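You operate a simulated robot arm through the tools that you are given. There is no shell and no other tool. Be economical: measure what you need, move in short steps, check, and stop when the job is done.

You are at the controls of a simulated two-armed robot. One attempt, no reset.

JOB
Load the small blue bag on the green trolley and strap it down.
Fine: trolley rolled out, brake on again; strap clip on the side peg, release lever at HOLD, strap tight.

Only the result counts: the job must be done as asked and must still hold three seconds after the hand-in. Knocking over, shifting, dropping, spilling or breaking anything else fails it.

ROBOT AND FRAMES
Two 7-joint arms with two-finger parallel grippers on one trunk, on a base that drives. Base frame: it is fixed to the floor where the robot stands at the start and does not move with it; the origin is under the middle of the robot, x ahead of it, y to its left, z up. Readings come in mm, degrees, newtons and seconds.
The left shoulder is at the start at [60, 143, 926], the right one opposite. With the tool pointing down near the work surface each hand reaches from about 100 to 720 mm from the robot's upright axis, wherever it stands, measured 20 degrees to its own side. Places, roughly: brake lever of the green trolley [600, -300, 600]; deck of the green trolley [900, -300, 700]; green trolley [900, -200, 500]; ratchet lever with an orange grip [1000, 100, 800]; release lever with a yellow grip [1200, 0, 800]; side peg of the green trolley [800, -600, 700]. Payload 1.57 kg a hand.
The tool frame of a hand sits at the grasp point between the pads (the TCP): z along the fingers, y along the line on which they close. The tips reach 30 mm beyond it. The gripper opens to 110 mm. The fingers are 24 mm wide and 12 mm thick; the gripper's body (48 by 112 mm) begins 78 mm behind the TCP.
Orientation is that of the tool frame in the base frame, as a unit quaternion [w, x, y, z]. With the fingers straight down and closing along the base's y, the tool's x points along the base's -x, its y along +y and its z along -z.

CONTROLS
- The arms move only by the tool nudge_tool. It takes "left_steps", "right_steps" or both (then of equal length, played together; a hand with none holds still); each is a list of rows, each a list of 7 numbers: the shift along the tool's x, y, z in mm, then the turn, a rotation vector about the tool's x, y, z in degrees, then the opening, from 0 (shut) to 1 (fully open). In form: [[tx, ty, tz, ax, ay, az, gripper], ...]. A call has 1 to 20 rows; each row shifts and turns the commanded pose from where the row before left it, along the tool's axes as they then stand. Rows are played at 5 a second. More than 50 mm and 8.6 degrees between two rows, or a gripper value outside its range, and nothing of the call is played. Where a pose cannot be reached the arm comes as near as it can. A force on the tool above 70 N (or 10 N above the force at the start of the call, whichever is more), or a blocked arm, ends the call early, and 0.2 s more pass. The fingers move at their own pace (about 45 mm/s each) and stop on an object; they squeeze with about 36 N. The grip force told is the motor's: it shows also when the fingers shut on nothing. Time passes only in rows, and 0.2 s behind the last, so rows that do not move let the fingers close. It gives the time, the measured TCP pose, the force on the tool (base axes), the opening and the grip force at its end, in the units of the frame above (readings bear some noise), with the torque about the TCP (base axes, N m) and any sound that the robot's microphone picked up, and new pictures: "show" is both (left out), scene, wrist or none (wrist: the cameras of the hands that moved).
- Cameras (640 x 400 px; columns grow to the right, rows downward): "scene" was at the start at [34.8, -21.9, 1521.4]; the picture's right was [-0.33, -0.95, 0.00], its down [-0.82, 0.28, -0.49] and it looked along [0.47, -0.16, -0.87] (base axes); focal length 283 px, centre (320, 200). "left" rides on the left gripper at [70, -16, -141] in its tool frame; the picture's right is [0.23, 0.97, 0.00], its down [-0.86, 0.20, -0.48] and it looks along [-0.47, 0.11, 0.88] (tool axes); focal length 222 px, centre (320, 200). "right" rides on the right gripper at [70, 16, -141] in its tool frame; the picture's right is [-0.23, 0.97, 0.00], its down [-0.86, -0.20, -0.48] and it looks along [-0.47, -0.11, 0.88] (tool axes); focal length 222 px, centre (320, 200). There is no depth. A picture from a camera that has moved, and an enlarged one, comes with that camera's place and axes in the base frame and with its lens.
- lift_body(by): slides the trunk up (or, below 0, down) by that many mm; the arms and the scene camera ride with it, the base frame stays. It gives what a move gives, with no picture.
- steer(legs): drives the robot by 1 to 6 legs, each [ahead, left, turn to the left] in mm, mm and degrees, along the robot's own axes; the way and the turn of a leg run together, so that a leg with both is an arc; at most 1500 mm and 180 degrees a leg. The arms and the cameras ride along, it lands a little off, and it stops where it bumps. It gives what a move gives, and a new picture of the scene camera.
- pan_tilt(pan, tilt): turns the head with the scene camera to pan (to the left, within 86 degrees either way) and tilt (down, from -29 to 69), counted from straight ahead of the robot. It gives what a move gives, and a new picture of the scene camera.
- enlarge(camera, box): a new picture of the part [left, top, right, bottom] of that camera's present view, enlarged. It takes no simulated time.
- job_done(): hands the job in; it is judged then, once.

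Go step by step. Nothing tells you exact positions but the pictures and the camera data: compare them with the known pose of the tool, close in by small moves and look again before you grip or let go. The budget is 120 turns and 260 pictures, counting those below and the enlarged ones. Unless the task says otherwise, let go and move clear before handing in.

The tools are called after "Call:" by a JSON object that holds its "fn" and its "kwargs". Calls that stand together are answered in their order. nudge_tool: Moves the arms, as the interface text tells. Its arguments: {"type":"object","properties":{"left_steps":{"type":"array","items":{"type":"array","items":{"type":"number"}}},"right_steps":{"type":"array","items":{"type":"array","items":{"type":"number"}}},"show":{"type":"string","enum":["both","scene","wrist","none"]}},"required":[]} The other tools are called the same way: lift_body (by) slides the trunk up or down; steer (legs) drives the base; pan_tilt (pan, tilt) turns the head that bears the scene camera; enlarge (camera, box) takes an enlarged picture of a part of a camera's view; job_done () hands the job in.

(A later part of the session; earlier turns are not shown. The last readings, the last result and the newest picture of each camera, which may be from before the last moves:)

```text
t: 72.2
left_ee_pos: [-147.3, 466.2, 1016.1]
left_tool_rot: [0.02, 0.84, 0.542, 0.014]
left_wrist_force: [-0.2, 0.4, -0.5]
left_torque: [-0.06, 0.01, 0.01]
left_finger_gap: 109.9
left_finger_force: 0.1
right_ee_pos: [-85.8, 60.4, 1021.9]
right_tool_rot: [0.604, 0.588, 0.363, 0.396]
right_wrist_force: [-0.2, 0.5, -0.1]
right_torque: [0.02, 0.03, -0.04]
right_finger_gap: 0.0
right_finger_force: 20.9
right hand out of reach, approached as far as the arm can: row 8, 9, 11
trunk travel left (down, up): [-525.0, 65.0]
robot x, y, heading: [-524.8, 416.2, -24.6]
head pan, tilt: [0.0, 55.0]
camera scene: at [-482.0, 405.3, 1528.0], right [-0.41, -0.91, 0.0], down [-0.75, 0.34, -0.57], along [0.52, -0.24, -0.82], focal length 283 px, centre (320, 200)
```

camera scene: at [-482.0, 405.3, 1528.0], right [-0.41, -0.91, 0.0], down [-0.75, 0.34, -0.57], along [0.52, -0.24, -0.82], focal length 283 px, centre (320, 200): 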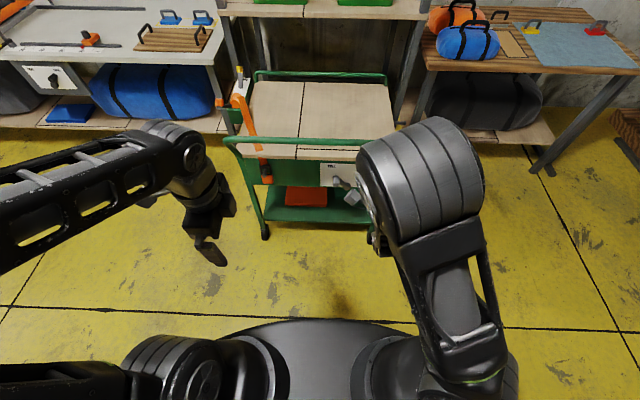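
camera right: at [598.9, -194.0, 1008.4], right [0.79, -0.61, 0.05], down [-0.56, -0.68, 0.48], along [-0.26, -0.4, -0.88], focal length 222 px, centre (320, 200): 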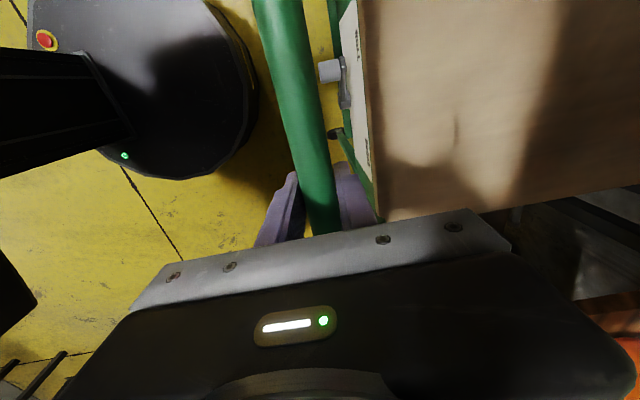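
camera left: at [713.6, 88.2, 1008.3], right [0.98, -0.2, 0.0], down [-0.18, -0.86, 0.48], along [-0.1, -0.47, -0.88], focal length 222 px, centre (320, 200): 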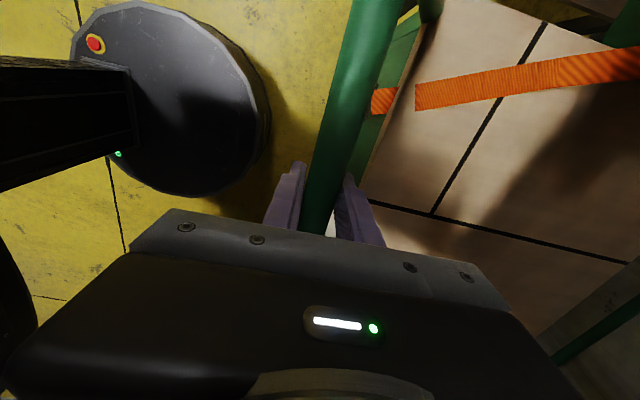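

The right hand points forward as a closed pusher. I lower the trunk so it is at knob height, shift the base left, and approach.

Call:
{"fn": "lift_body", "kwargs": {"by": -408}}

Call:
{"fn": "steer", "kwargs": {"legs": [[0, 112, 0], [160, 0, 0]]}}

Call:
{"fn": "enlarge", "kwargs": {"camera": "right", "box": [0, 0, 640, 400]}}

```text
refused: -408 is not a number from -400 to 400
```

```text
t: 74.5
left_ee_pos: [48.3, 495.6, 1017.1]
left_tool_rot: [0.02, 0.842, 0.54, 0.017]
left_wrist_force: [0.8, -0.7, -0.7]
left_torque: [0.05, 0.04, -0.03]
left_finger_gap: 109.9
left_finger_force: 0.0
right_ee_pos: [107.0, 89.2, 1019.2]
right_tool_rot: [0.603, 0.591, 0.362, 0.396]
right_wrist_force: [0.7, 0.3, 0.3]
right_torque: [0.01, -0.05, 0.01]
right_finger_gap: 0.0
right_finger_force: 21.2
trunk travel left (down, up): [-525.0, 65.0]
robot x, y, heading: [-331.0, 451.7, -24.6]
head pan, tilt: [0.0, 55.0]
camera scene: at [-287.5, 434.4, 1528.0], right [-0.42, -0.91, 0.0], down [-0.74, 0.34, -0.57], along [0.52, -0.24, -0.82], focal length 283 px, centre (320, 200)
```

scene: 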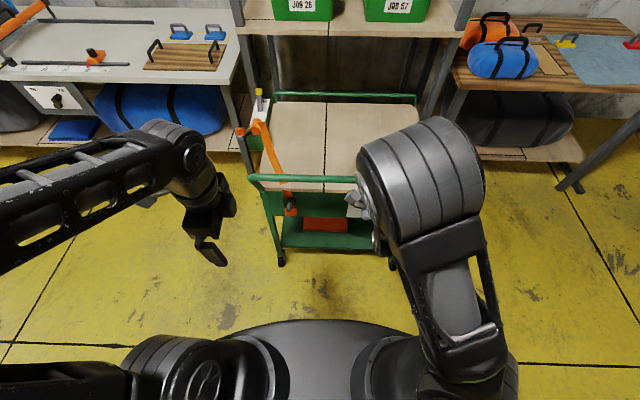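

```text
1.00 times, centred on (320, 200) of right
camera zoom: at [7.8, 211.5, 1033.4], right [-0.14, -0.22, 0.97], down [-0.79, -0.57, -0.24], along [0.6, -0.8, -0.09], focal length 222 px, centre (320, 200)
```

zoom: 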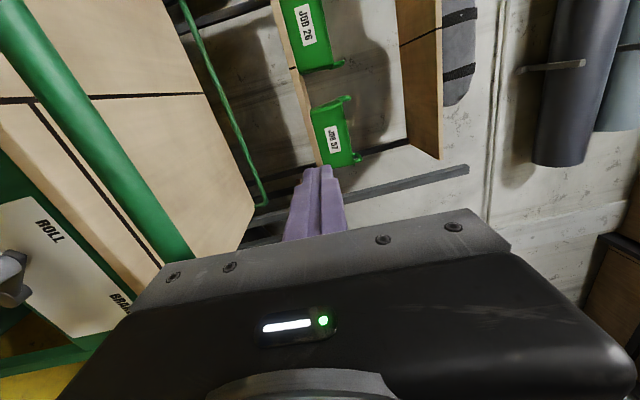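

The lowering was refused (limit 400), so the hand is still high. I back off, lower in two steps, then approach.

Call:
{"fn": "steer", "kwargs": {"legs": [[-90, 0, 0]]}}

Call:
{"fn": "lift_body", "kwargs": {"by": -390}}

Call:
{"fn": "lift_body", "kwargs": {"by": -18}}

Call:
{"fn": "steer", "kwargs": {"legs": [[90, 0, 0]]}}

Call:
{"fn": "enlarge", "kwargs": {"camera": "right", "box": [0, 0, 640, 400]}}

```text
t: 75.5
left_ee_pos: [-36.4, 533.6, 1017.6]
left_tool_rot: [0.02, 0.842, 0.54, 0.017]
left_wrist_force: [-0.3, -0.2, -0.8]
left_torque: [-0.02, -0.04, 0.02]
left_finger_gap: 109.8
left_finger_force: 0.1
right_ee_pos: [23.1, 127.9, 1020.7]
right_tool_rot: [0.604, 0.59, 0.361, 0.396]
right_wrist_force: [0.2, 0.6, 0.3]
right_torque: [0.02, -0.04, 0.0]
right_finger_gap: 0.0
right_finger_force: 21.4
trunk travel left (down, up): [-525.0, 65.0]
robot x, y, heading: [-411.6, 491.0, -24.8]
head pan, tilt: [0.0, 55.0]
camera scene: at [-372.2, 473.4, 1528.1], right [-0.42, -0.91, 0.0], down [-0.74, 0.34, -0.57], along [0.52, -0.24, -0.82], focal length 283 px, centre (320, 200)
```

scene: 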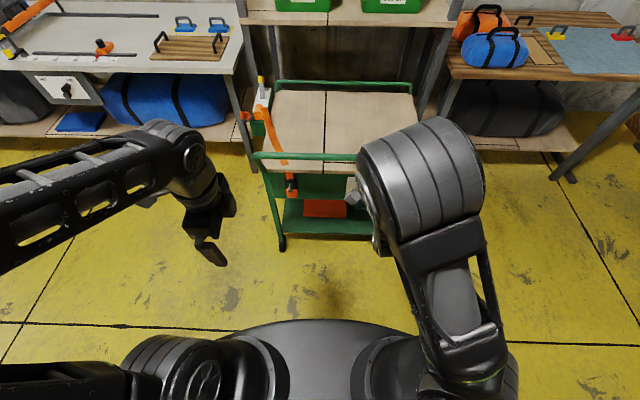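

```text
t: 79.3
left_ee_pos: [-34.7, 534.6, 627.4]
left_tool_rot: [0.019, 0.842, 0.539, 0.016]
left_wrist_force: [0.5, -0.4, 0.0]
left_torque: [0.0, 0.01, 0.02]
left_finger_gap: 110.0
left_finger_force: 0.0
right_ee_pos: [24.5, 126.6, 630.2]
right_tool_rot: [0.604, 0.591, 0.361, 0.395]
right_wrist_force: [0.5, 0.3, -0.5]
right_torque: [-0.01, 0.02, 0.02]
right_finger_gap: 0.1
right_finger_force: 21.4
trunk travel left (down, up): [-135.0, 455.0]
robot x, y, heading: [-411.7, 493.7, -24.8]
head pan, tilt: [0.0, 55.0]
```

```text
t: 80.0
left_ee_pos: [-34.5, 534.0, 610.2]
left_tool_rot: [0.019, 0.842, 0.54, 0.016]
left_wrist_force: [-0.4, 0.0, 0.3]
left_torque: [0.0, 0.0, -0.02]
left_finger_gap: 110.0
left_finger_force: 0.1
right_ee_pos: [24.9, 127.1, 612.7]
right_tool_rot: [0.603, 0.591, 0.361, 0.395]
right_wrist_force: [0.3, 0.1, -0.1]
right_torque: [0.01, 0.0, -0.06]
right_finger_gap: 0.2
right_finger_force: 21.4
trunk travel left (down, up): [-117.0, 473.0]
robot x, y, heading: [-410.7, 493.4, -24.6]
head pan, tilt: [0.0, 55.0]
```

```text
t: 81.0
left_ee_pos: [47.8, 495.9, 609.1]
left_tool_rot: [0.019, 0.841, 0.54, 0.016]
left_wrist_force: [-0.6, 0.1, 0.2]
left_torque: [-0.02, 0.0, -0.02]
left_finger_gap: 110.2
left_finger_force: 0.0
right_ee_pos: [106.7, 91.0, 613.3]
right_tool_rot: [0.603, 0.59, 0.362, 0.396]
right_wrist_force: [1.1, 0.7, 0.0]
right_torque: [0.0, -0.01, -0.01]
right_finger_gap: 0.0
right_finger_force: 21.0
trunk travel left (down, up): [-117.0, 473.0]
robot x, y, heading: [-326.9, 452.4, -24.7]
head pan, tilt: [0.0, 55.0]
camera scene: at [-288.9, 435.1, 1120.0], right [-0.42, -0.91, 0.0], down [-0.74, 0.34, -0.57], along [0.52, -0.24, -0.82], focal length 283 px, centre (320, 200)
```

scene: 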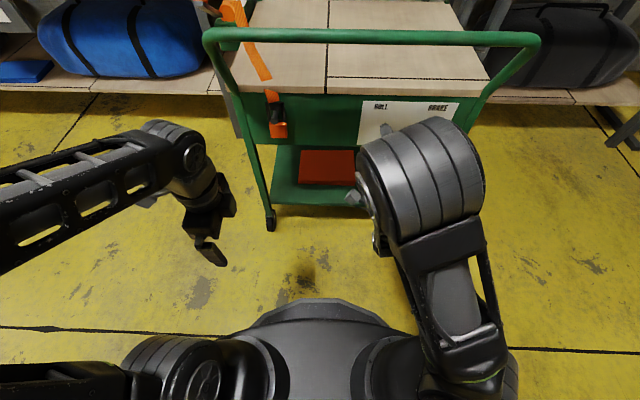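

```text
1.00 times, centred on (320, 200) of right
camera zoom: at [7.1, 212.0, 625.9], right [-0.15, -0.22, 0.97], down [-0.79, -0.57, -0.25], along [0.6, -0.8, -0.09], focal length 222 px, centre (320, 200)
```

zoom: 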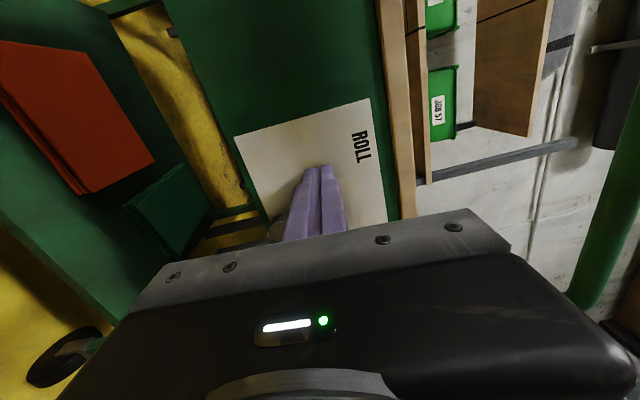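

The knob is slightly right of the fingers; I move the hand 35 mm left for clearance and check.

Call:
{"fn": "nudge_tool", "kwargs": {"right_steps": [[17, 0, 0, 0, 0, 0, 0], [18, 0, 0, 0, 0, 0, 0]]}}

Call:
{"fn": "enlarge", "kwargs": {"camera": "scene", "box": [310, 80, 470, 220]}}

```text
t: 81.7
left_ee_pos: [45.9, 497.1, 608.9]
left_tool_rot: [0.018, 0.841, 0.541, 0.015]
left_wrist_force: [-0.5, 0.6, 0.3]
left_torque: [-0.01, 0.0, -0.04]
left_finger_gap: 109.9
left_finger_force: 0.1
right_ee_pos: [122.7, 122.1, 613.5]
right_tool_rot: [0.603, 0.591, 0.361, 0.396]
right_wrist_force: [0.2, -0.6, -0.2]
right_torque: [0.06, 0.02, 0.01]
right_finger_gap: 0.0
right_finger_force: 20.9
trunk travel left (down, up): [-117.0, 473.0]
robot x, y, heading: [-332.2, 456.4, -24.9]
head pan, tilt: [0.0, 55.0]
camera scene: at [-288.8, 435.0, 1120.0], right [-0.42, -0.91, 0.0], down [-0.74, 0.34, -0.57], along [0.52, -0.24, -0.82], focal length 283 px, centre (320, 200)
camera right: at [22.4, 244.2, 627.0], right [-0.15, -0.22, 0.97], down [-0.79, -0.57, -0.25], along [0.6, -0.8, -0.09], focal length 222 px, centre (320, 200)
```

scene: 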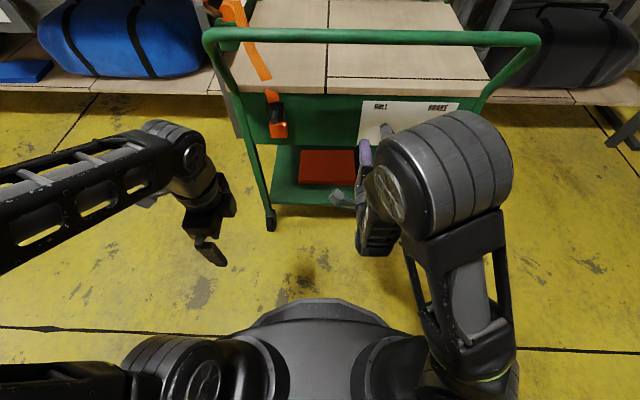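
right: 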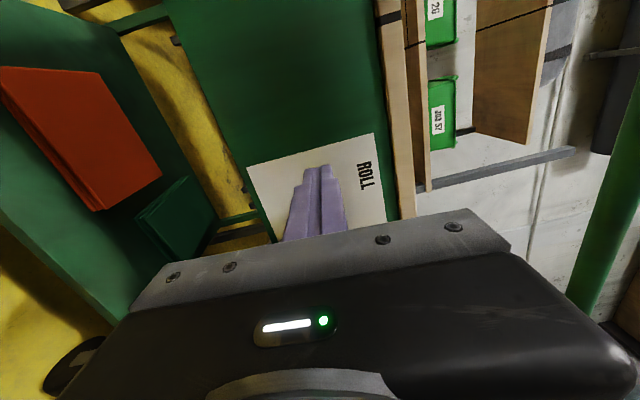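

```text
2.86 times, centred on (390, 150) of scene
camera zoom: at [-288.8, 435.0, 1120.0], right [-0.42, -0.91, 0.0], down [-0.74, 0.34, -0.57], along [0.52, -0.24, -0.82], focal length 809 px, centre (120, 343)
```

zoom: 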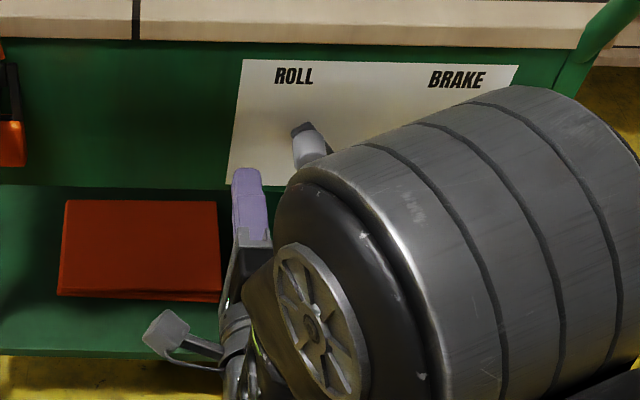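

Clear on the left of the knob. I drive forward 68 mm so the fingers are beside it.

Call:
{"fn": "steer", "kwargs": {"legs": [[68, 0, 0]]}}

Call:
{"fn": "enlarge", "kwargs": {"camera": "scene", "box": [310, 80, 470, 220]}}

```text
t: 82.7
left_ee_pos: [108.0, 468.2, 609.2]
left_tool_rot: [0.018, 0.841, 0.54, 0.015]
left_wrist_force: [-0.5, 0.3, 0.0]
left_torque: [0.0, -0.04, -0.01]
left_finger_gap: 110.0
left_finger_force: 0.1
right_ee_pos: [183.3, 93.7, 613.7]
right_tool_rot: [0.603, 0.592, 0.361, 0.395]
right_wrist_force: [0.6, -0.8, -0.7]
right_torque: [0.0, -0.03, 0.01]
right_finger_gap: 0.1
right_finger_force: 21.0
trunk travel left (down, up): [-117.0, 473.0]
robot x, y, heading: [-267.1, 425.7, -24.5]
head pan, tilt: [0.0, 55.0]
camera scene: at [-227.8, 407.0, 1120.0], right [-0.42, -0.91, 0.0], down [-0.74, 0.34, -0.57], along [0.52, -0.24, -0.82], focal length 283 px, centre (320, 200)
```

scene: 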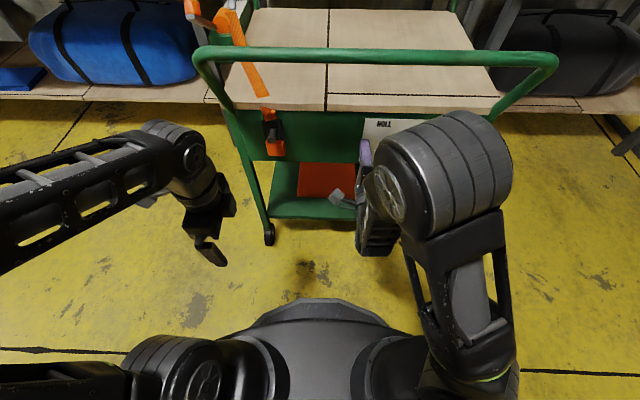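

```text
2.86 times, centred on (390, 150) of scene
camera zoom: at [-227.8, 407.0, 1120.0], right [-0.42, -0.91, 0.0], down [-0.74, 0.34, -0.57], along [0.52, -0.24, -0.82], focal length 809 px, centre (120, 343)
```

zoom: 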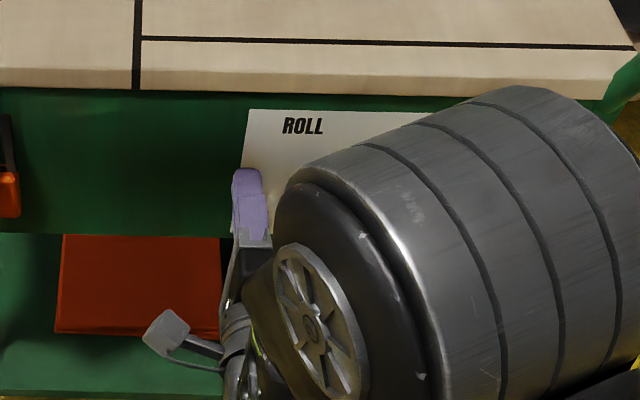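

The elbow hides the knob now; I push right step by step and watch the force.

Call:
{"fn": "nudge_tool", "kwargs": {"right_steps": [[-10, 0, 0, 0, 0, 0, 0], [-10, 0, 0, 0, 0, 0, 0], [-10, 0, 0, 0, 0, 0, 0], [-10, 0, 0, 0, 0, 0, 0], [-10, 0, 0, 0, 0, 0, 0], [-10, 0, 0, 0, 0, 0, 0], [-10, 3, 0, 0, 0, 0, 0], [-10, 3, 0, 0, 0, 0, 0], [-10, 0, 0, 0, 0, 0, 0]]}}

Call:
{"fn": "enlarge", "kwargs": {"camera": "scene", "box": [310, 80, 470, 220]}}

```text
t: 84.7
left_ee_pos: [107.8, 467.9, 609.1]
left_tool_rot: [0.019, 0.841, 0.54, 0.016]
left_wrist_force: [0.3, 0.2, -0.2]
left_torque: [0.01, 0.0, 0.03]
left_finger_gap: 109.8
left_finger_force: 0.0
right_ee_pos: [146.8, 11.5, 615.5]
right_tool_rot: [0.603, 0.592, 0.36, 0.395]
right_wrist_force: [0.2, 0.4, -0.5]
right_torque: [0.01, 0.0, 0.05]
right_finger_gap: 0.2
right_finger_force: 21.0
right hand out of reach, approached as far as the arm can: row 9
trunk travel left (down, up): [-117.0, 473.0]
robot x, y, heading: [-266.5, 425.1, -24.9]
head pan, tilt: [0.0, 55.0]
camera scene: at [-227.8, 406.8, 1120.0], right [-0.42, -0.91, 0.0], down [-0.74, 0.34, -0.57], along [0.52, -0.24, -0.82], focal length 283 px, centre (320, 200)
camera right: at [46.7, 132.9, 629.4], right [-0.15, -0.22, 0.97], down [-0.79, -0.57, -0.25], along [0.6, -0.8, -0.09], focal length 222 px, centre (320, 200)
```

scene: 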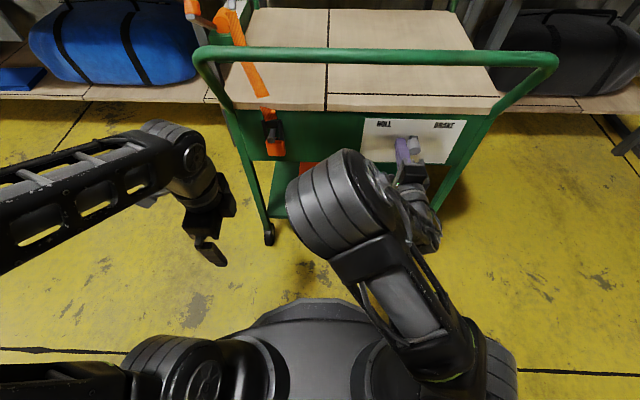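
right: 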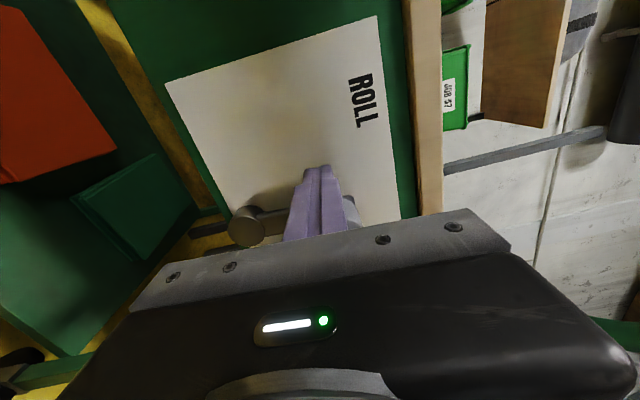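

```text
2.86 times, centred on (390, 150) of scene
camera zoom: at [-227.8, 406.8, 1120.0], right [-0.42, -0.91, 0.0], down [-0.74, 0.34, -0.57], along [0.52, -0.24, -0.82], focal length 809 px, centre (120, 343)
```

zoom: 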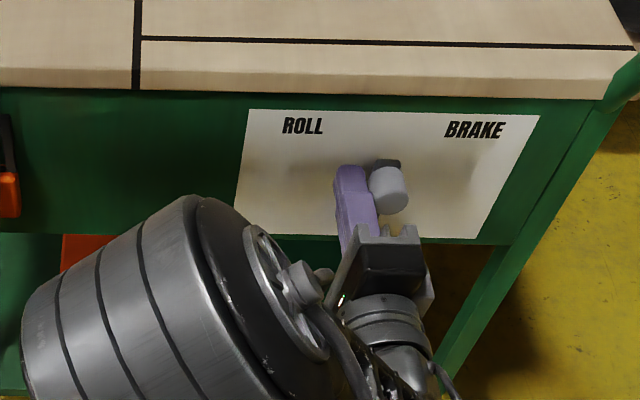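

The lever is past half way. I continue the push by sliding the base right.

Call:
{"fn": "steer", "kwargs": {"legs": [[0, -45, 0]]}}

Call:
{"fn": "enlarge", "kwargs": {"camera": "scene", "box": [310, 80, 470, 220]}}

```text
t: 85.5
left_ee_pos: [89.2, 427.4, 609.5]
left_tool_rot: [0.019, 0.841, 0.54, 0.016]
left_wrist_force: [-0.6, -0.6, -0.6]
left_torque: [-0.01, -0.01, -0.04]
left_finger_gap: 109.8
left_finger_force: 0.1
right_ee_pos: [128.0, -29.3, 615.9]
right_tool_rot: [0.604, 0.59, 0.36, 0.396]
right_wrist_force: [1.0, -0.2, -0.1]
right_torque: [0.0, -0.02, -0.04]
right_finger_gap: 0.2
right_finger_force: 21.5
trunk travel left (down, up): [-117.0, 473.0]
robot x, y, heading: [-289.1, 383.2, -24.7]
head pan, tilt: [0.0, 55.0]
camera scene: at [-246.5, 366.2, 1120.0], right [-0.42, -0.91, 0.0], down [-0.74, 0.34, -0.57], along [0.52, -0.24, -0.82], focal length 283 px, centre (320, 200)
```

scene: 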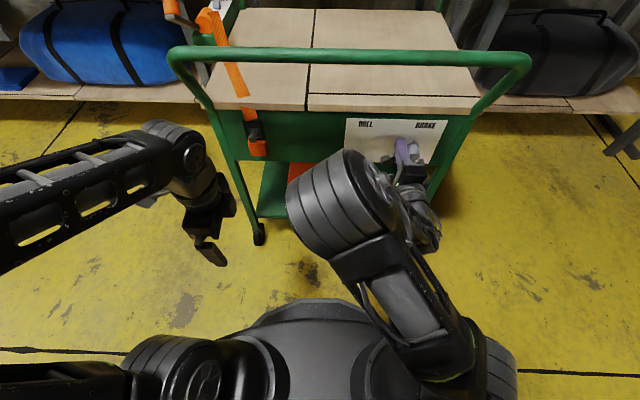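

```text
2.86 times, centred on (390, 150) of scene
camera zoom: at [-246.5, 366.2, 1120.0], right [-0.42, -0.91, 0.0], down [-0.74, 0.34, -0.57], along [0.52, -0.24, -0.82], focal length 809 px, centre (120, 343)
```

zoom: 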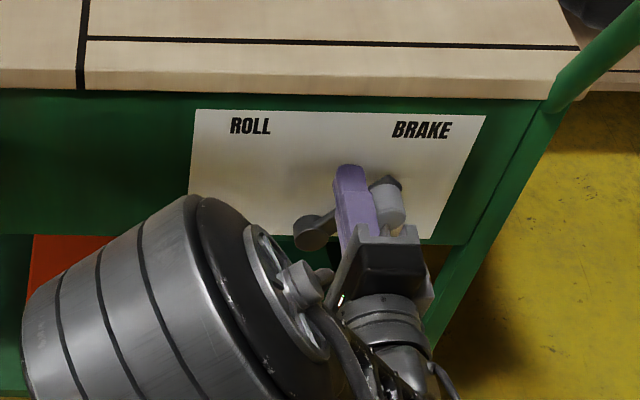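

Nearly at BRAKE, no force yet; I push further in small steps until the stop is felt.

Call:
{"fn": "nudge_tool", "kwargs": {"right_steps": [[-6, 0, 0, 0, 0, 0, 0], [-6, 0, 0, 0, 0, 0, 0], [-6, 0, 0, 0, 0, 0, 0]], "show": "none"}}

Call:
{"fn": "enlarge", "kwargs": {"camera": "scene", "box": [310, 80, 470, 220]}}

```text
t: 86.3
left_ee_pos: [89.5, 431.2, 608.8]
left_tool_rot: [0.021, 0.84, 0.542, 0.017]
left_wrist_force: [0.1, 0.8, -0.3]
left_torque: [-0.04, 0.01, 0.0]
left_finger_gap: 110.1
left_finger_force: 0.2
right_ee_pos: [126.2, -33.5, 614.6]
right_tool_rot: [0.598, 0.585, 0.371, 0.404]
right_wrist_force: [4.2, 63.9, -2.7]
right_torque: [0.63, -0.1, -1.44]
right_finger_gap: 0.2
right_finger_force: 21.5
trunk travel left (down, up): [-117.0, 473.0]
robot x, y, heading: [-286.4, 387.1, -24.7]
head pan, tilt: [0.0, 55.0]
```

```text
2.86 times, centred on (390, 150) of scene
camera zoom: at [-246.2, 370.8, 1120.0], right [-0.42, -0.91, 0.0], down [-0.75, 0.34, -0.57], along [0.52, -0.24, -0.82], focal length 809 px, centre (120, 343)
```

zoom: 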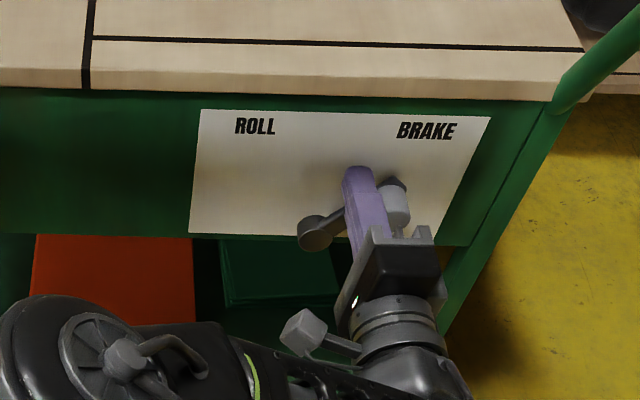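

64 N: the brake lever is at its BRAKE stop. I back away and check it stays.

Call:
{"fn": "nudge_tool", "kwargs": {"right_steps": [[10, 0, 0, 0, 0, 0, 0], [10, 0, 0, 0, 0, 0, 0], [10, 0, 0, 0, 0, 0, 0]], "show": "none"}}

Call:
{"fn": "steer", "kwargs": {"legs": [[-300, 0, 0]]}}

Call:
{"fn": "lift_body", "kwargs": {"by": 395}}

Call:
{"fn": "pan_tilt", "kwargs": {"pan": 0, "tilt": 45}}

```text
t: 87.2
left_ee_pos: [88.7, 426.3, 609.7]
left_tool_rot: [0.018, 0.842, 0.539, 0.016]
left_wrist_force: [0.5, -0.7, 0.5]
left_torque: [-0.02, 0.0, 0.0]
left_finger_gap: 110.0
left_finger_force: 0.0
right_ee_pos: [131.6, -21.9, 617.8]
right_tool_rot: [0.605, 0.593, 0.359, 0.392]
right_wrist_force: [-0.1, -0.1, -0.6]
right_torque: [-0.03, 0.01, -0.04]
right_finger_gap: 0.2
right_finger_force: 22.0
trunk travel left (down, up): [-117.0, 473.0]
robot x, y, heading: [-288.4, 384.1, -24.9]
head pan, tilt: [0.0, 55.0]
```

```text
t: 89.2
left_ee_pos: [-184.5, 553.6, 608.8]
left_tool_rot: [0.018, 0.842, 0.539, 0.016]
left_wrist_force: [-0.1, 0.9, 0.3]
left_torque: [0.0, -0.02, 0.0]
left_finger_gap: 109.6
left_finger_force: 0.0
right_ee_pos: [-140.4, 106.6, 616.3]
right_tool_rot: [0.604, 0.591, 0.36, 0.395]
right_wrist_force: [-0.2, 0.3, -0.2]
right_torque: [-0.03, 0.02, 0.01]
right_finger_gap: 0.0
right_finger_force: 21.3
trunk travel left (down, up): [-117.0, 473.0]
robot x, y, heading: [-561.9, 510.2, -24.9]
head pan, tilt: [0.0, 55.0]
camera scene: at [-520.2, 492.4, 1120.0], right [-0.42, -0.91, 0.0], down [-0.74, 0.34, -0.57], along [0.52, -0.24, -0.82], focal length 283 px, centre (320, 200)
```

scene: 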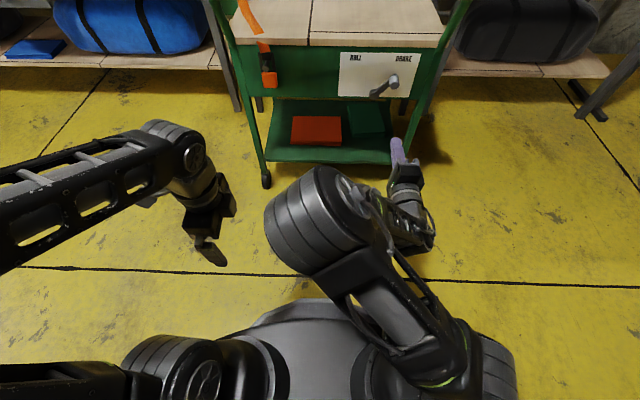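

```text
t: 93.0
left_ee_pos: [-185.3, 553.3, 1004.4]
left_tool_rot: [0.019, 0.842, 0.539, 0.016]
left_wrist_force: [0.1, 0.1, 0.0]
left_torque: [0.02, -0.01, -0.01]
left_finger_gap: 110.1
left_finger_force: 0.1
right_ee_pos: [-140.9, 106.3, 1009.8]
right_tool_rot: [0.604, 0.591, 0.36, 0.395]
right_wrist_force: [0.7, -1.1, -0.3]
right_torque: [-0.01, 0.0, 0.01]
right_finger_gap: 0.0
right_finger_force: 21.2
trunk travel left (down, up): [-512.0, 78.0]
robot x, y, heading: [-561.0, 514.5, -24.9]
head pan, tilt: [0.0, 55.0]
```

```text
t: 93.7
left_ee_pos: [-183.9, 552.6, 1005.0]
left_tool_rot: [0.019, 0.842, 0.54, 0.016]
left_wrist_force: [-0.2, -0.2, 0.5]
left_torque: [0.01, -0.02, 0.01]
left_finger_gap: 109.7
left_finger_force: 0.0
right_ee_pos: [-141.5, 106.1, 1011.0]
right_tool_rot: [0.605, 0.591, 0.359, 0.396]
right_wrist_force: [0.2, -0.4, 0.1]
right_torque: [-0.06, -0.01, 0.03]
right_finger_gap: 0.0
right_finger_force: 21.5
trunk travel left (down, up): [-512.0, 78.0]
robot x, y, heading: [-565.1, 512.7, -24.8]
head pan, tilt: [0.0, 45.0]
camera scene: at [-511.9, 488.6, 1528.4], right [-0.42, -0.91, 0.0], down [-0.64, 0.3, -0.71], along [0.64, -0.3, -0.71], focal length 283 px, centre (320, 200)
```

scene: 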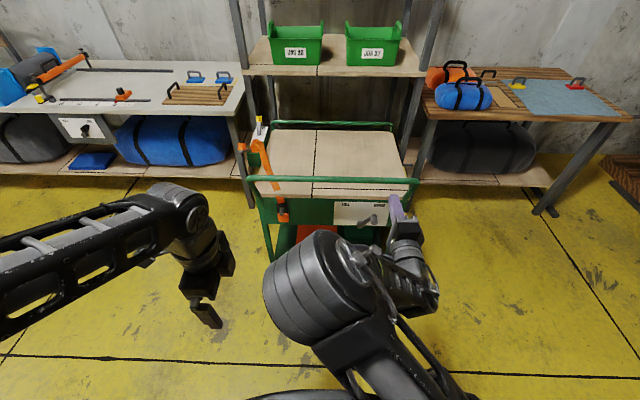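

The brake is on and the trolley is out. Now for the bag: I turn the right hand down again, open it, and drive round to the right table.

Call:
{"fn": "nudge_tool", "kwargs": {"right_steps": [[0, 0, 0, 8.2, 0, 0, 1], [0, 0, 0, 8.2, 0, 0, 1], [0, 0, 0, 8.2, 0, 0, 1], [0, 0, 0, 8.2, 0, 0, 1], [0, 0, 0, 8.2, 0, 0, 1], [0, 0, 0, 8.2, 0, 0, 1], [0, 0, 0, 8.2, 0, 0, 1], [0, 0, 0, 8.2, 0, 0, 1], [0, 0, 0, 8.2, 0, 0, 1], [0, 0, 0, 8.2, 0, 0, 1], [0, 0, 0, 6, 0, 0, 1]], "show": "none"}}

Call:
{"fn": "steer", "kwargs": {"legs": [[0, -900, 0]]}}

```text
t: 96.1
left_ee_pos: [-183.8, 552.5, 1003.5]
left_tool_rot: [0.018, 0.841, 0.54, 0.016]
left_wrist_force: [-0.7, 0.6, 0.1]
left_torque: [0.0, 0.0, 0.01]
left_finger_gap: 109.8
left_finger_force: 0.0
right_ee_pos: [-136.2, 104.5, 1010.8]
right_tool_rot: [0.024, 0.844, 0.534, 0.033]
right_wrist_force: [0.5, -0.2, -0.4]
right_torque: [0.01, 0.02, 0.01]
right_finger_gap: 110.2
right_finger_force: 0.0
right hand out of reach, approached as far as the arm can: row 1
trunk travel left (down, up): [-512.0, 78.0]
robot x, y, heading: [-560.0, 508.8, -24.8]
head pan, tilt: [0.0, 45.0]
```

```text
t: 100.9
left_ee_pos: [-559.7, -265.7, 1003.6]
left_tool_rot: [0.019, 0.838, 0.545, 0.016]
left_wrist_force: [-0.6, -0.2, -0.5]
left_torque: [-0.01, 0.03, -0.06]
left_finger_gap: 110.0
left_finger_force: 0.0
right_ee_pos: [-505.8, -712.6, 1010.7]
right_tool_rot: [0.024, 0.841, 0.539, 0.035]
right_wrist_force: [-0.8, 0.3, 0.3]
right_torque: [0.01, -0.01, 0.02]
right_finger_gap: 110.2
right_finger_force: 0.0
trunk travel left (down, up): [-512.0, 78.0]
robot x, y, heading: [-939.0, -312.6, -24.2]
head pan, tilt: [0.0, 45.0]
camera scene: at [-886.6, -334.7, 1528.4], right [-0.41, -0.91, 0.0], down [-0.65, 0.29, -0.71], along [0.65, -0.29, -0.71], focal length 283 px, centre (320, 200)
```

scene: 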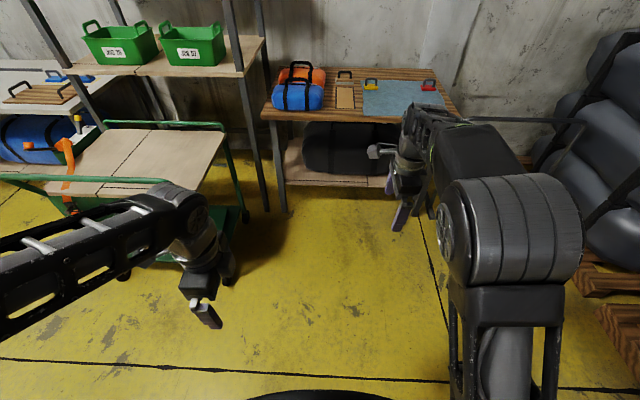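

Triangulating the three views puts the bag at about z 850 on a higher table, best for the left hand. I raise the trunk and drive forward toward the table.

Call:
{"fn": "lift_body", "kwargs": {"by": 75}}

Call:
{"fn": "steer", "kwargs": {"legs": [[600, 0, -0.6]]}}

```text
t: 102.0
left_ee_pos: [-560.0, -264.9, 1079.2]
left_tool_rot: [0.019, 0.838, 0.546, 0.015]
left_wrist_force: [-0.3, 0.4, -0.3]
left_torque: [-0.02, -0.01, -0.02]
left_finger_gap: 110.0
left_finger_force: 0.0
right_ee_pos: [-506.4, -714.3, 1086.9]
right_tool_rot: [0.024, 0.841, 0.54, 0.034]
right_wrist_force: [0.6, 1.3, 0.5]
right_torque: [0.0, -0.05, 0.0]
right_finger_gap: 110.1
right_finger_force: 0.1
trunk travel left (down, up): [-587.0, 3.0]
robot x, y, heading: [-935.3, -311.5, -23.9]
head pan, tilt: [0.0, 45.0]
```

```text
t: 105.4
left_ee_pos: [-7.3, -514.4, 1078.9]
left_tool_rot: [0.019, 0.84, 0.542, 0.016]
left_wrist_force: [0.5, 0.2, 0.7]
left_torque: [-0.02, 0.04, -0.01]
left_finger_gap: 110.0
left_finger_force: 0.1
right_ee_pos: [44.9, -962.7, 1086.4]
right_tool_rot: [0.024, 0.842, 0.538, 0.033]
right_wrist_force: [0.1, 0.3, 0.8]
right_torque: [0.03, 0.02, 0.0]
right_finger_gap: 110.2
right_finger_force: 0.0
trunk travel left (down, up): [-587.0, 3.0]
robot x, y, heading: [-380.6, -559.6, -24.4]
head pan, tilt: [0.0, 45.0]
camera scene: at [-333.7, -583.0, 1603.4], right [-0.41, -0.91, 0.0], down [-0.64, 0.29, -0.71], along [0.64, -0.29, -0.71], focal length 283 px, centre (320, 200)
```

scene: 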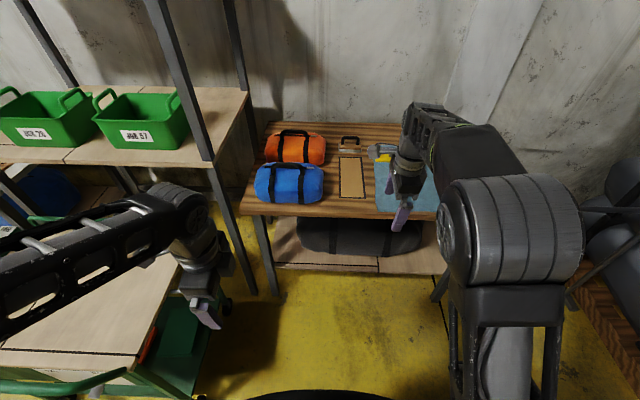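

The bag triangulates consistently to about A=792, L=−542 in the rack frame (z≈850). I zoom in on its handle.

Call:
{"fn": "enlarge", "kwargs": {"camera": "scene", "box": [240, 120, 360, 220]}}

Call:
{"fn": "steer", "kwargs": {"legs": [[300, 0, -0.5]]}}

Call:
{"fn": "enlarge", "kwargs": {"camera": "scene", "box": [220, 150, 380, 290]}}

```text
4.00 times, centred on (300, 170) of scene
camera zoom: at [-333.7, -583.0, 1603.4], right [-0.41, -0.91, 0.0], down [-0.64, 0.29, -0.71], along [0.64, -0.29, -0.71], focal length 1132 px, centre (400, 320)
```

zoom: 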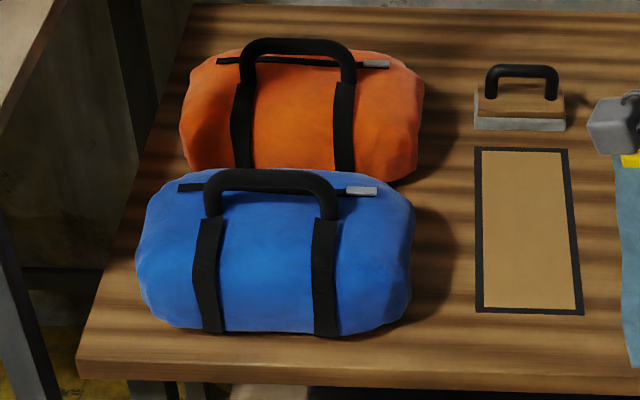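

```text
t: 107.4
left_ee_pos: [263.5, -643.3, 1078.6]
left_tool_rot: [0.019, 0.842, 0.539, 0.016]
left_wrist_force: [0.3, -0.5, -0.1]
left_torque: [-0.03, 0.02, -0.03]
left_finger_gap: 110.0
left_finger_force: 0.0
right_ee_pos: [310.6, -1091.7, 1084.7]
right_tool_rot: [0.023, 0.845, 0.533, 0.032]
right_wrist_force: [0.4, -0.1, 0.6]
right_torque: [0.02, -0.01, 0.0]
right_finger_gap: 109.9
right_finger_force: 0.1
trunk travel left (down, up): [-587.0, 3.0]
robot x, y, heading: [-111.6, -683.9, -25.0]
head pan, tilt: [0.0, 45.0]
camera scene: at [-63.5, -707.4, 1603.4], right [-0.42, -0.91, 0.0], down [-0.64, 0.3, -0.71], along [0.64, -0.3, -0.71], focal length 283 px, centre (320, 200)
```

scene: 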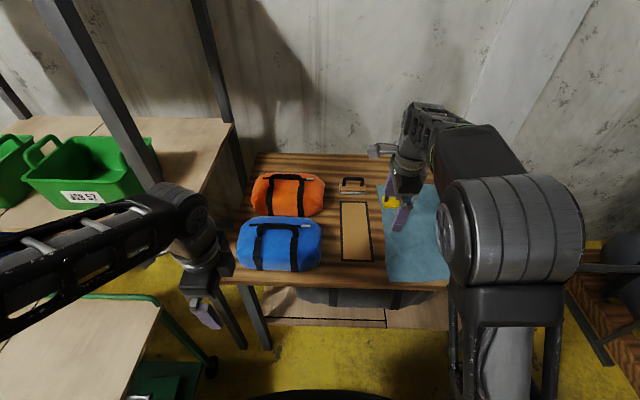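

```text
2.86 times, centred on (300, 220) of scene
camera zoom: at [-63.5, -707.4, 1603.4], right [-0.42, -0.91, 0.0], down [-0.64, 0.3, -0.71], along [0.64, -0.3, -0.71], focal length 809 px, centre (377, 143)
```

zoom: 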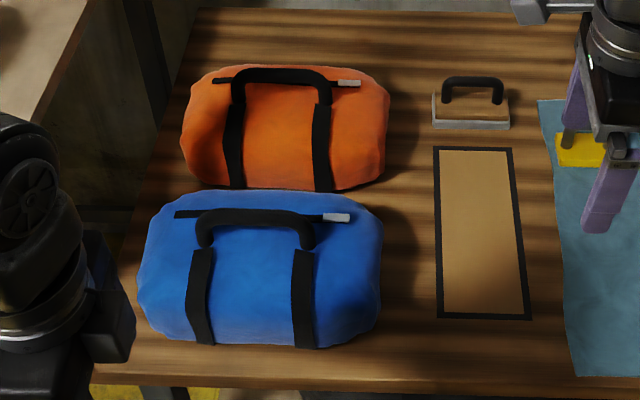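

Handle bar of the blue bag: A=791, L=−540, z=944. I bring the left hand above it.

Call:
{"fn": "nudge_tool", "kwargs": {"left_steps": [[-9.5, 40, 0, 0, 0, 0, 0.6], [-9.5, 40, 0, 0, 0, 0, 0.6], [-9.5, 40, 0, 0, 0, 0, 0.6], [-9.5, 40, 0, 0, 0, 0, 0.6], [-9.5, 40, 0, 0, 0, 0, 0.6], [-9.5, 40, 0, 0, 0, 0, 0.6], [-9.5, 40, 0, 0, 0, 0, 0.6], [0, 0, 35, 0, 0, 0, 0.6], [0, 0, 35, 0, 0, 0, 0.6]]}}

Call:
{"fn": "enlarge", "kwargs": {"camera": "scene", "box": [220, 150, 380, 290]}}

```text
t: 109.4
left_ee_pos: [491.0, -823.5, 1023.0]
left_tool_rot: [0.018, 0.842, 0.538, 0.017]
left_wrist_force: [0.5, -0.4, 0.3]
left_torque: [0.01, 0.01, 0.0]
left_finger_gap: 66.2
left_finger_force: 0.2
right_ee_pos: [311.5, -1090.8, 1086.4]
right_tool_rot: [0.022, 0.845, 0.533, 0.034]
right_wrist_force: [-0.3, -0.6, -0.2]
right_torque: [0.0, 0.01, 0.03]
right_finger_gap: 109.9
right_finger_force: 0.1
trunk travel left (down, up): [-587.0, 3.0]
robot x, y, heading: [-111.3, -684.0, -24.9]
head pan, tilt: [0.0, 45.0]
camera scene: at [-63.9, -707.5, 1603.4], right [-0.42, -0.91, 0.0], down [-0.64, 0.3, -0.71], along [0.64, -0.3, -0.71], focal length 283 px, centre (320, 200)
camera left: at [499.6, -751.8, 1162.8], right [0.98, -0.2, 0.05], down [-0.2, -0.85, 0.48], along [-0.06, -0.48, -0.88], focal length 222 px, centre (320, 200)
```

scene: 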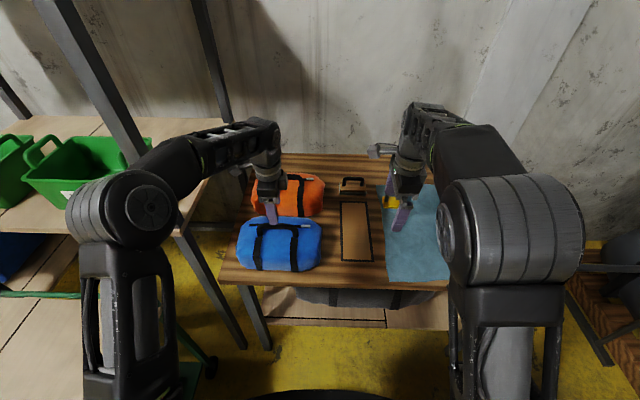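
left: 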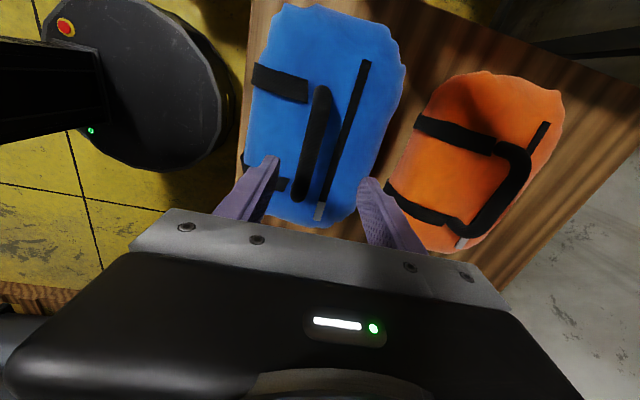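

```text
2.86 times, centred on (300, 220) of scene
camera zoom: at [-63.9, -707.5, 1603.4], right [-0.42, -0.91, 0.0], down [-0.64, 0.3, -0.71], along [0.64, -0.3, -0.71], focal length 809 px, centre (377, 143)
```

zoom: 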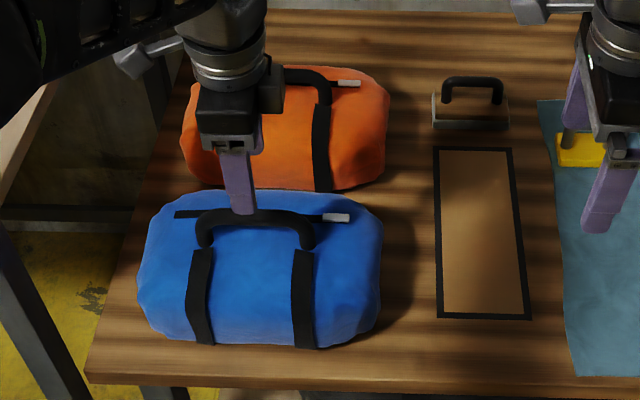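

Well aligned. I descend so the fingers straddle the handle.

Call:
{"fn": "nudge_tool", "kwargs": {"left_steps": [[0, -3, 25, 0, 0, 0, 0.6], [0, 0, 25, 0, 0, 0, 0.6], [0, 0, 22, 0, 0, 0, 0.6]]}}

Call:
{"fn": "enlarge", "kwargs": {"camera": "scene", "box": [220, 180, 340, 290]}}

```text
t: 110.2
left_ee_pos: [491.9, -822.5, 951.0]
left_tool_rot: [0.019, 0.842, 0.539, 0.016]
left_wrist_force: [0.3, 0.8, -0.4]
left_torque: [0.02, -0.01, 0.01]
left_finger_gap: 65.9
left_finger_force: 0.1
right_ee_pos: [310.7, -1091.3, 1084.5]
right_tool_rot: [0.024, 0.845, 0.533, 0.034]
right_wrist_force: [-0.2, 0.4, -0.3]
right_torque: [-0.03, 0.02, 0.03]
right_finger_gap: 110.1
right_finger_force: 0.0
trunk travel left (down, up): [-587.0, 3.0]
robot x, y, heading: [-110.6, -688.4, -24.7]
head pan, tilt: [0.0, 45.0]
camera scene: at [-64.1, -707.1, 1603.4], right [-0.42, -0.91, 0.0], down [-0.64, 0.3, -0.71], along [0.64, -0.3, -0.71], focal length 283 px, centre (320, 200)
camera left: at [498.9, -751.1, 1091.5], right [0.98, -0.2, 0.05], down [-0.2, -0.85, 0.48], along [-0.05, -0.48, -0.88], focal length 222 px, centre (320, 200)
```

scene: 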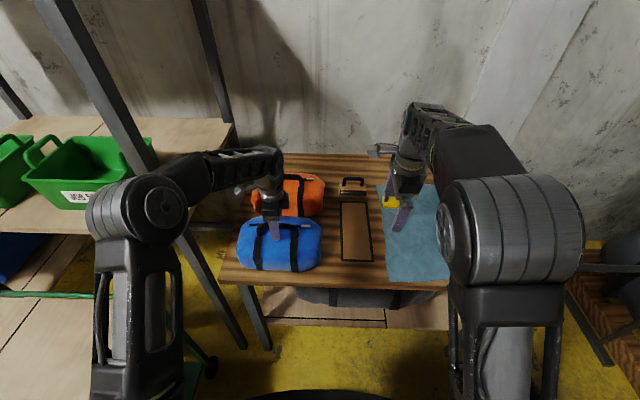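
left: 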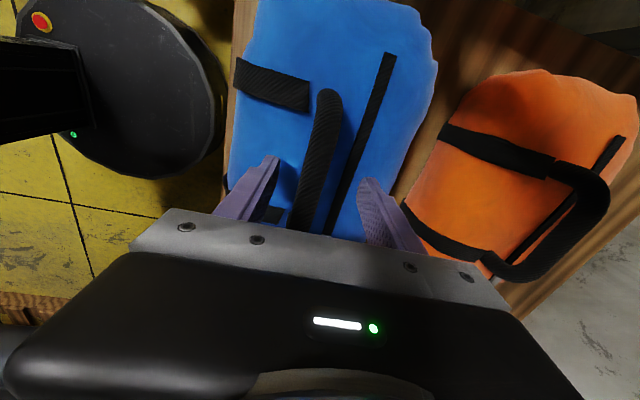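

```text
3.64 times, centred on (280, 235) of scene
camera zoom: at [-64.1, -707.1, 1603.4], right [-0.42, -0.91, 0.0], down [-0.64, 0.3, -0.71], along [0.64, -0.3, -0.71], focal length 1030 px, centre (466, 73)
```

zoom: 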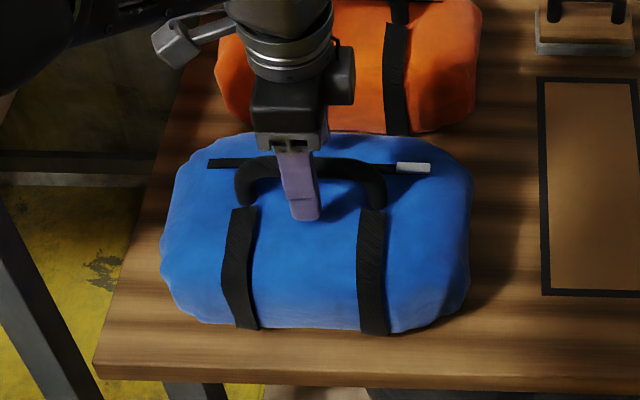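

The fingers straddle the handle; I close and lift slightly.

Call:
{"fn": "nudge_tool", "kwargs": {"left_steps": [[0, 0, 6, 0, 0, 0, 0.6], [0, 0, 0, 0, 0, 0, 0], [0, 0, 0, 0, 0, 0, 0], [0, 0, 0, 0, 0, 0, 0], [0, 0, 0, 0, 0, 0, 0], [0, 0, 0, 0, 0, 0, 0], [0, 0, -10, 0, 0, 0, 0], [0, 0, -15, 0, 0, 0, 0], [0, 0, -20, 0, 0, 0, 0], [0, 0, -20, 0, 0, 0, 0]]}}

```text
t: 112.4
left_ee_pos: [491.0, -821.3, 1010.8]
left_tool_rot: [0.019, 0.842, 0.538, 0.016]
left_wrist_force: [-1.3, 0.8, -11.6]
left_torque: [0.03, 0.11, 0.01]
left_finger_gap: 17.4
left_finger_force: 32.1
right_ee_pos: [310.5, -1089.7, 1086.1]
right_tool_rot: [0.023, 0.845, 0.533, 0.033]
right_wrist_force: [-0.2, -0.5, -0.4]
right_torque: [0.01, 0.0, 0.01]
right_finger_gap: 110.0
right_finger_force: 0.0
trunk travel left (down, up): [-587.0, 3.0]
robot x, y, heading: [-115.0, -684.5, -25.2]
head pan, tilt: [0.0, 45.0]
camera scene: at [-63.7, -707.1, 1603.4], right [-0.42, -0.91, 0.0], down [-0.64, 0.3, -0.71], along [0.64, -0.3, -0.71], focal length 283 px, centre (320, 200)
camera left: at [499.3, -749.6, 1151.1], right [0.98, -0.2, 0.05], down [-0.2, -0.85, 0.48], along [-0.06, -0.48, -0.88], focal length 222 px, centre (320, 200)
```

scene: 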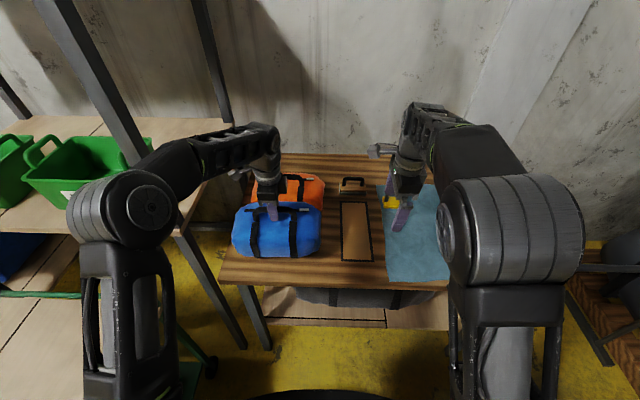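
left: 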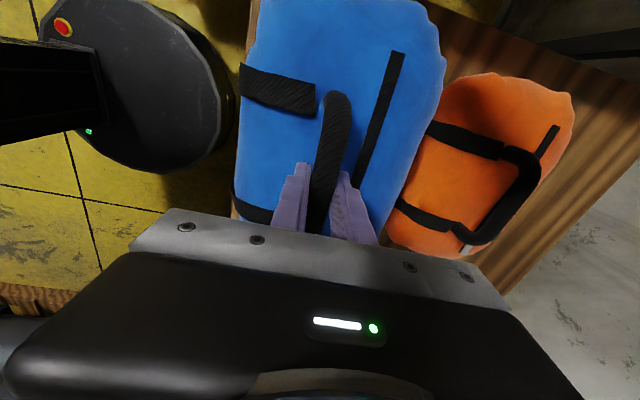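

The bag is lifted (about 1.2 kg). I raise it, back away from the table, and slide left to face the trolley.

Call:
{"fn": "nudge_tool", "kwargs": {"left_steps": [[0, 0, -25, 0, 0, 0, 0], [0, 0, -25, 0, 0, 0, 0], [0, 0, -25, 0, 0, 0, 0], [0, -20, 0, 0, 0, 0, 0]], "show": "none"}}

Call:
{"fn": "steer", "kwargs": {"legs": [[-900, 0, 0], [0, 600, 0]]}}

```text
t: 113.4
left_ee_pos: [468.0, -811.5, 1084.4]
left_tool_rot: [0.018, 0.842, 0.539, 0.016]
left_wrist_force: [-1.3, 0.1, -10.3]
left_torque: [0.06, 0.1, 0.03]
left_finger_gap: 17.6
left_finger_force: 32.3
right_ee_pos: [311.3, -1090.6, 1085.4]
right_tool_rot: [0.024, 0.845, 0.534, 0.034]
right_wrist_force: [-0.5, 0.2, 0.0]
right_torque: [0.01, -0.01, 0.01]
right_finger_gap: 110.1
right_finger_force: 0.0
trunk travel left (down, up): [-587.0, 3.0]
robot x, y, heading: [-111.2, -687.8, -24.7]
head pan, tilt: [0.0, 45.0]
```

```text
t: 121.3
left_ee_pos: [-104.6, 142.5, 1084.1]
left_tool_rot: [0.019, 0.836, 0.547, 0.016]
left_wrist_force: [-0.6, 0.7, -12.2]
left_torque: [0.03, 0.07, 0.07]
left_finger_gap: 17.6
left_finger_force: 32.8
right_ee_pos: [-258.2, -137.6, 1085.8]
right_tool_rot: [0.022, 0.84, 0.542, 0.033]
right_wrist_force: [0.1, 0.5, -0.7]
right_torque: [0.03, 0.03, -0.02]
right_finger_gap: 109.9
right_finger_force: 0.1
trunk travel left (down, up): [-587.0, 3.0]
robot x, y, heading: [-688.6, 258.8, -23.7]
head pan, tilt: [0.0, 45.0]
camera scene: at [-639.7, 237.0, 1603.4], right [-0.4, -0.92, 0.0], down [-0.65, 0.28, -0.71], along [0.65, -0.28, -0.71], focal length 283 px, centre (320, 200)
```

scene: 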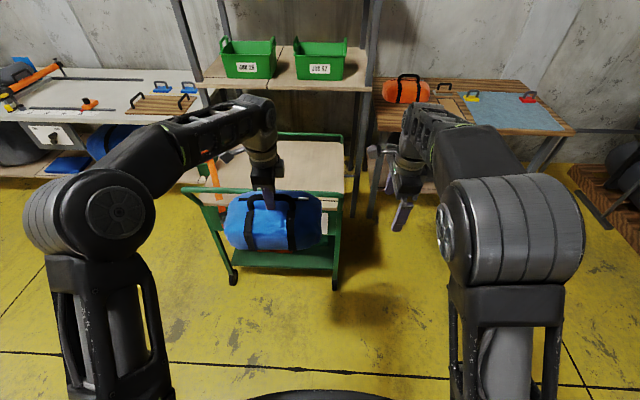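

Now I correct the heading, line up with the deck centre, and move forward with the bag over the handle.

Call:
{"fn": "steer", "kwargs": {"legs": [[0, 80, -1.2], [380, 0, 0]]}}

```text
t: 124.3
left_ee_pos: [267.7, 38.4, 1083.0]
left_tool_rot: [0.018, 0.844, 0.535, 0.015]
left_wrist_force: [1.1, -0.5, -12.2]
left_torque: [0.05, 0.12, 0.02]
left_finger_gap: 17.3
left_finger_force: 32.2
right_ee_pos: [107.4, -240.1, 1084.7]
right_tool_rot: [0.023, 0.847, 0.531, 0.033]
right_wrist_force: [-0.7, 0.0, 0.7]
right_torque: [0.05, -0.01, -0.02]
right_finger_gap: 109.9
right_finger_force: 0.0
trunk travel left (down, up): [-587.0, 3.0]
robot x, y, heading: [-314.4, 170.7, -25.2]
head pan, tilt: [0.0, 45.0]
camera scene: at [-264.2, 147.0, 1603.3], right [-0.43, -0.9, 0.0], down [-0.64, 0.3, -0.71], along [0.64, -0.3, -0.71], focal length 283 px, centre (320, 200)
```

scene: 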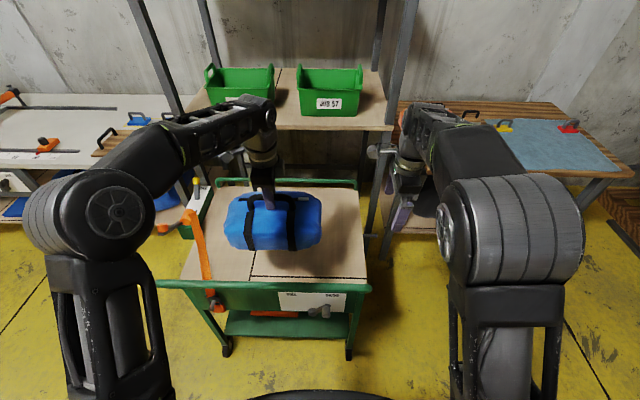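

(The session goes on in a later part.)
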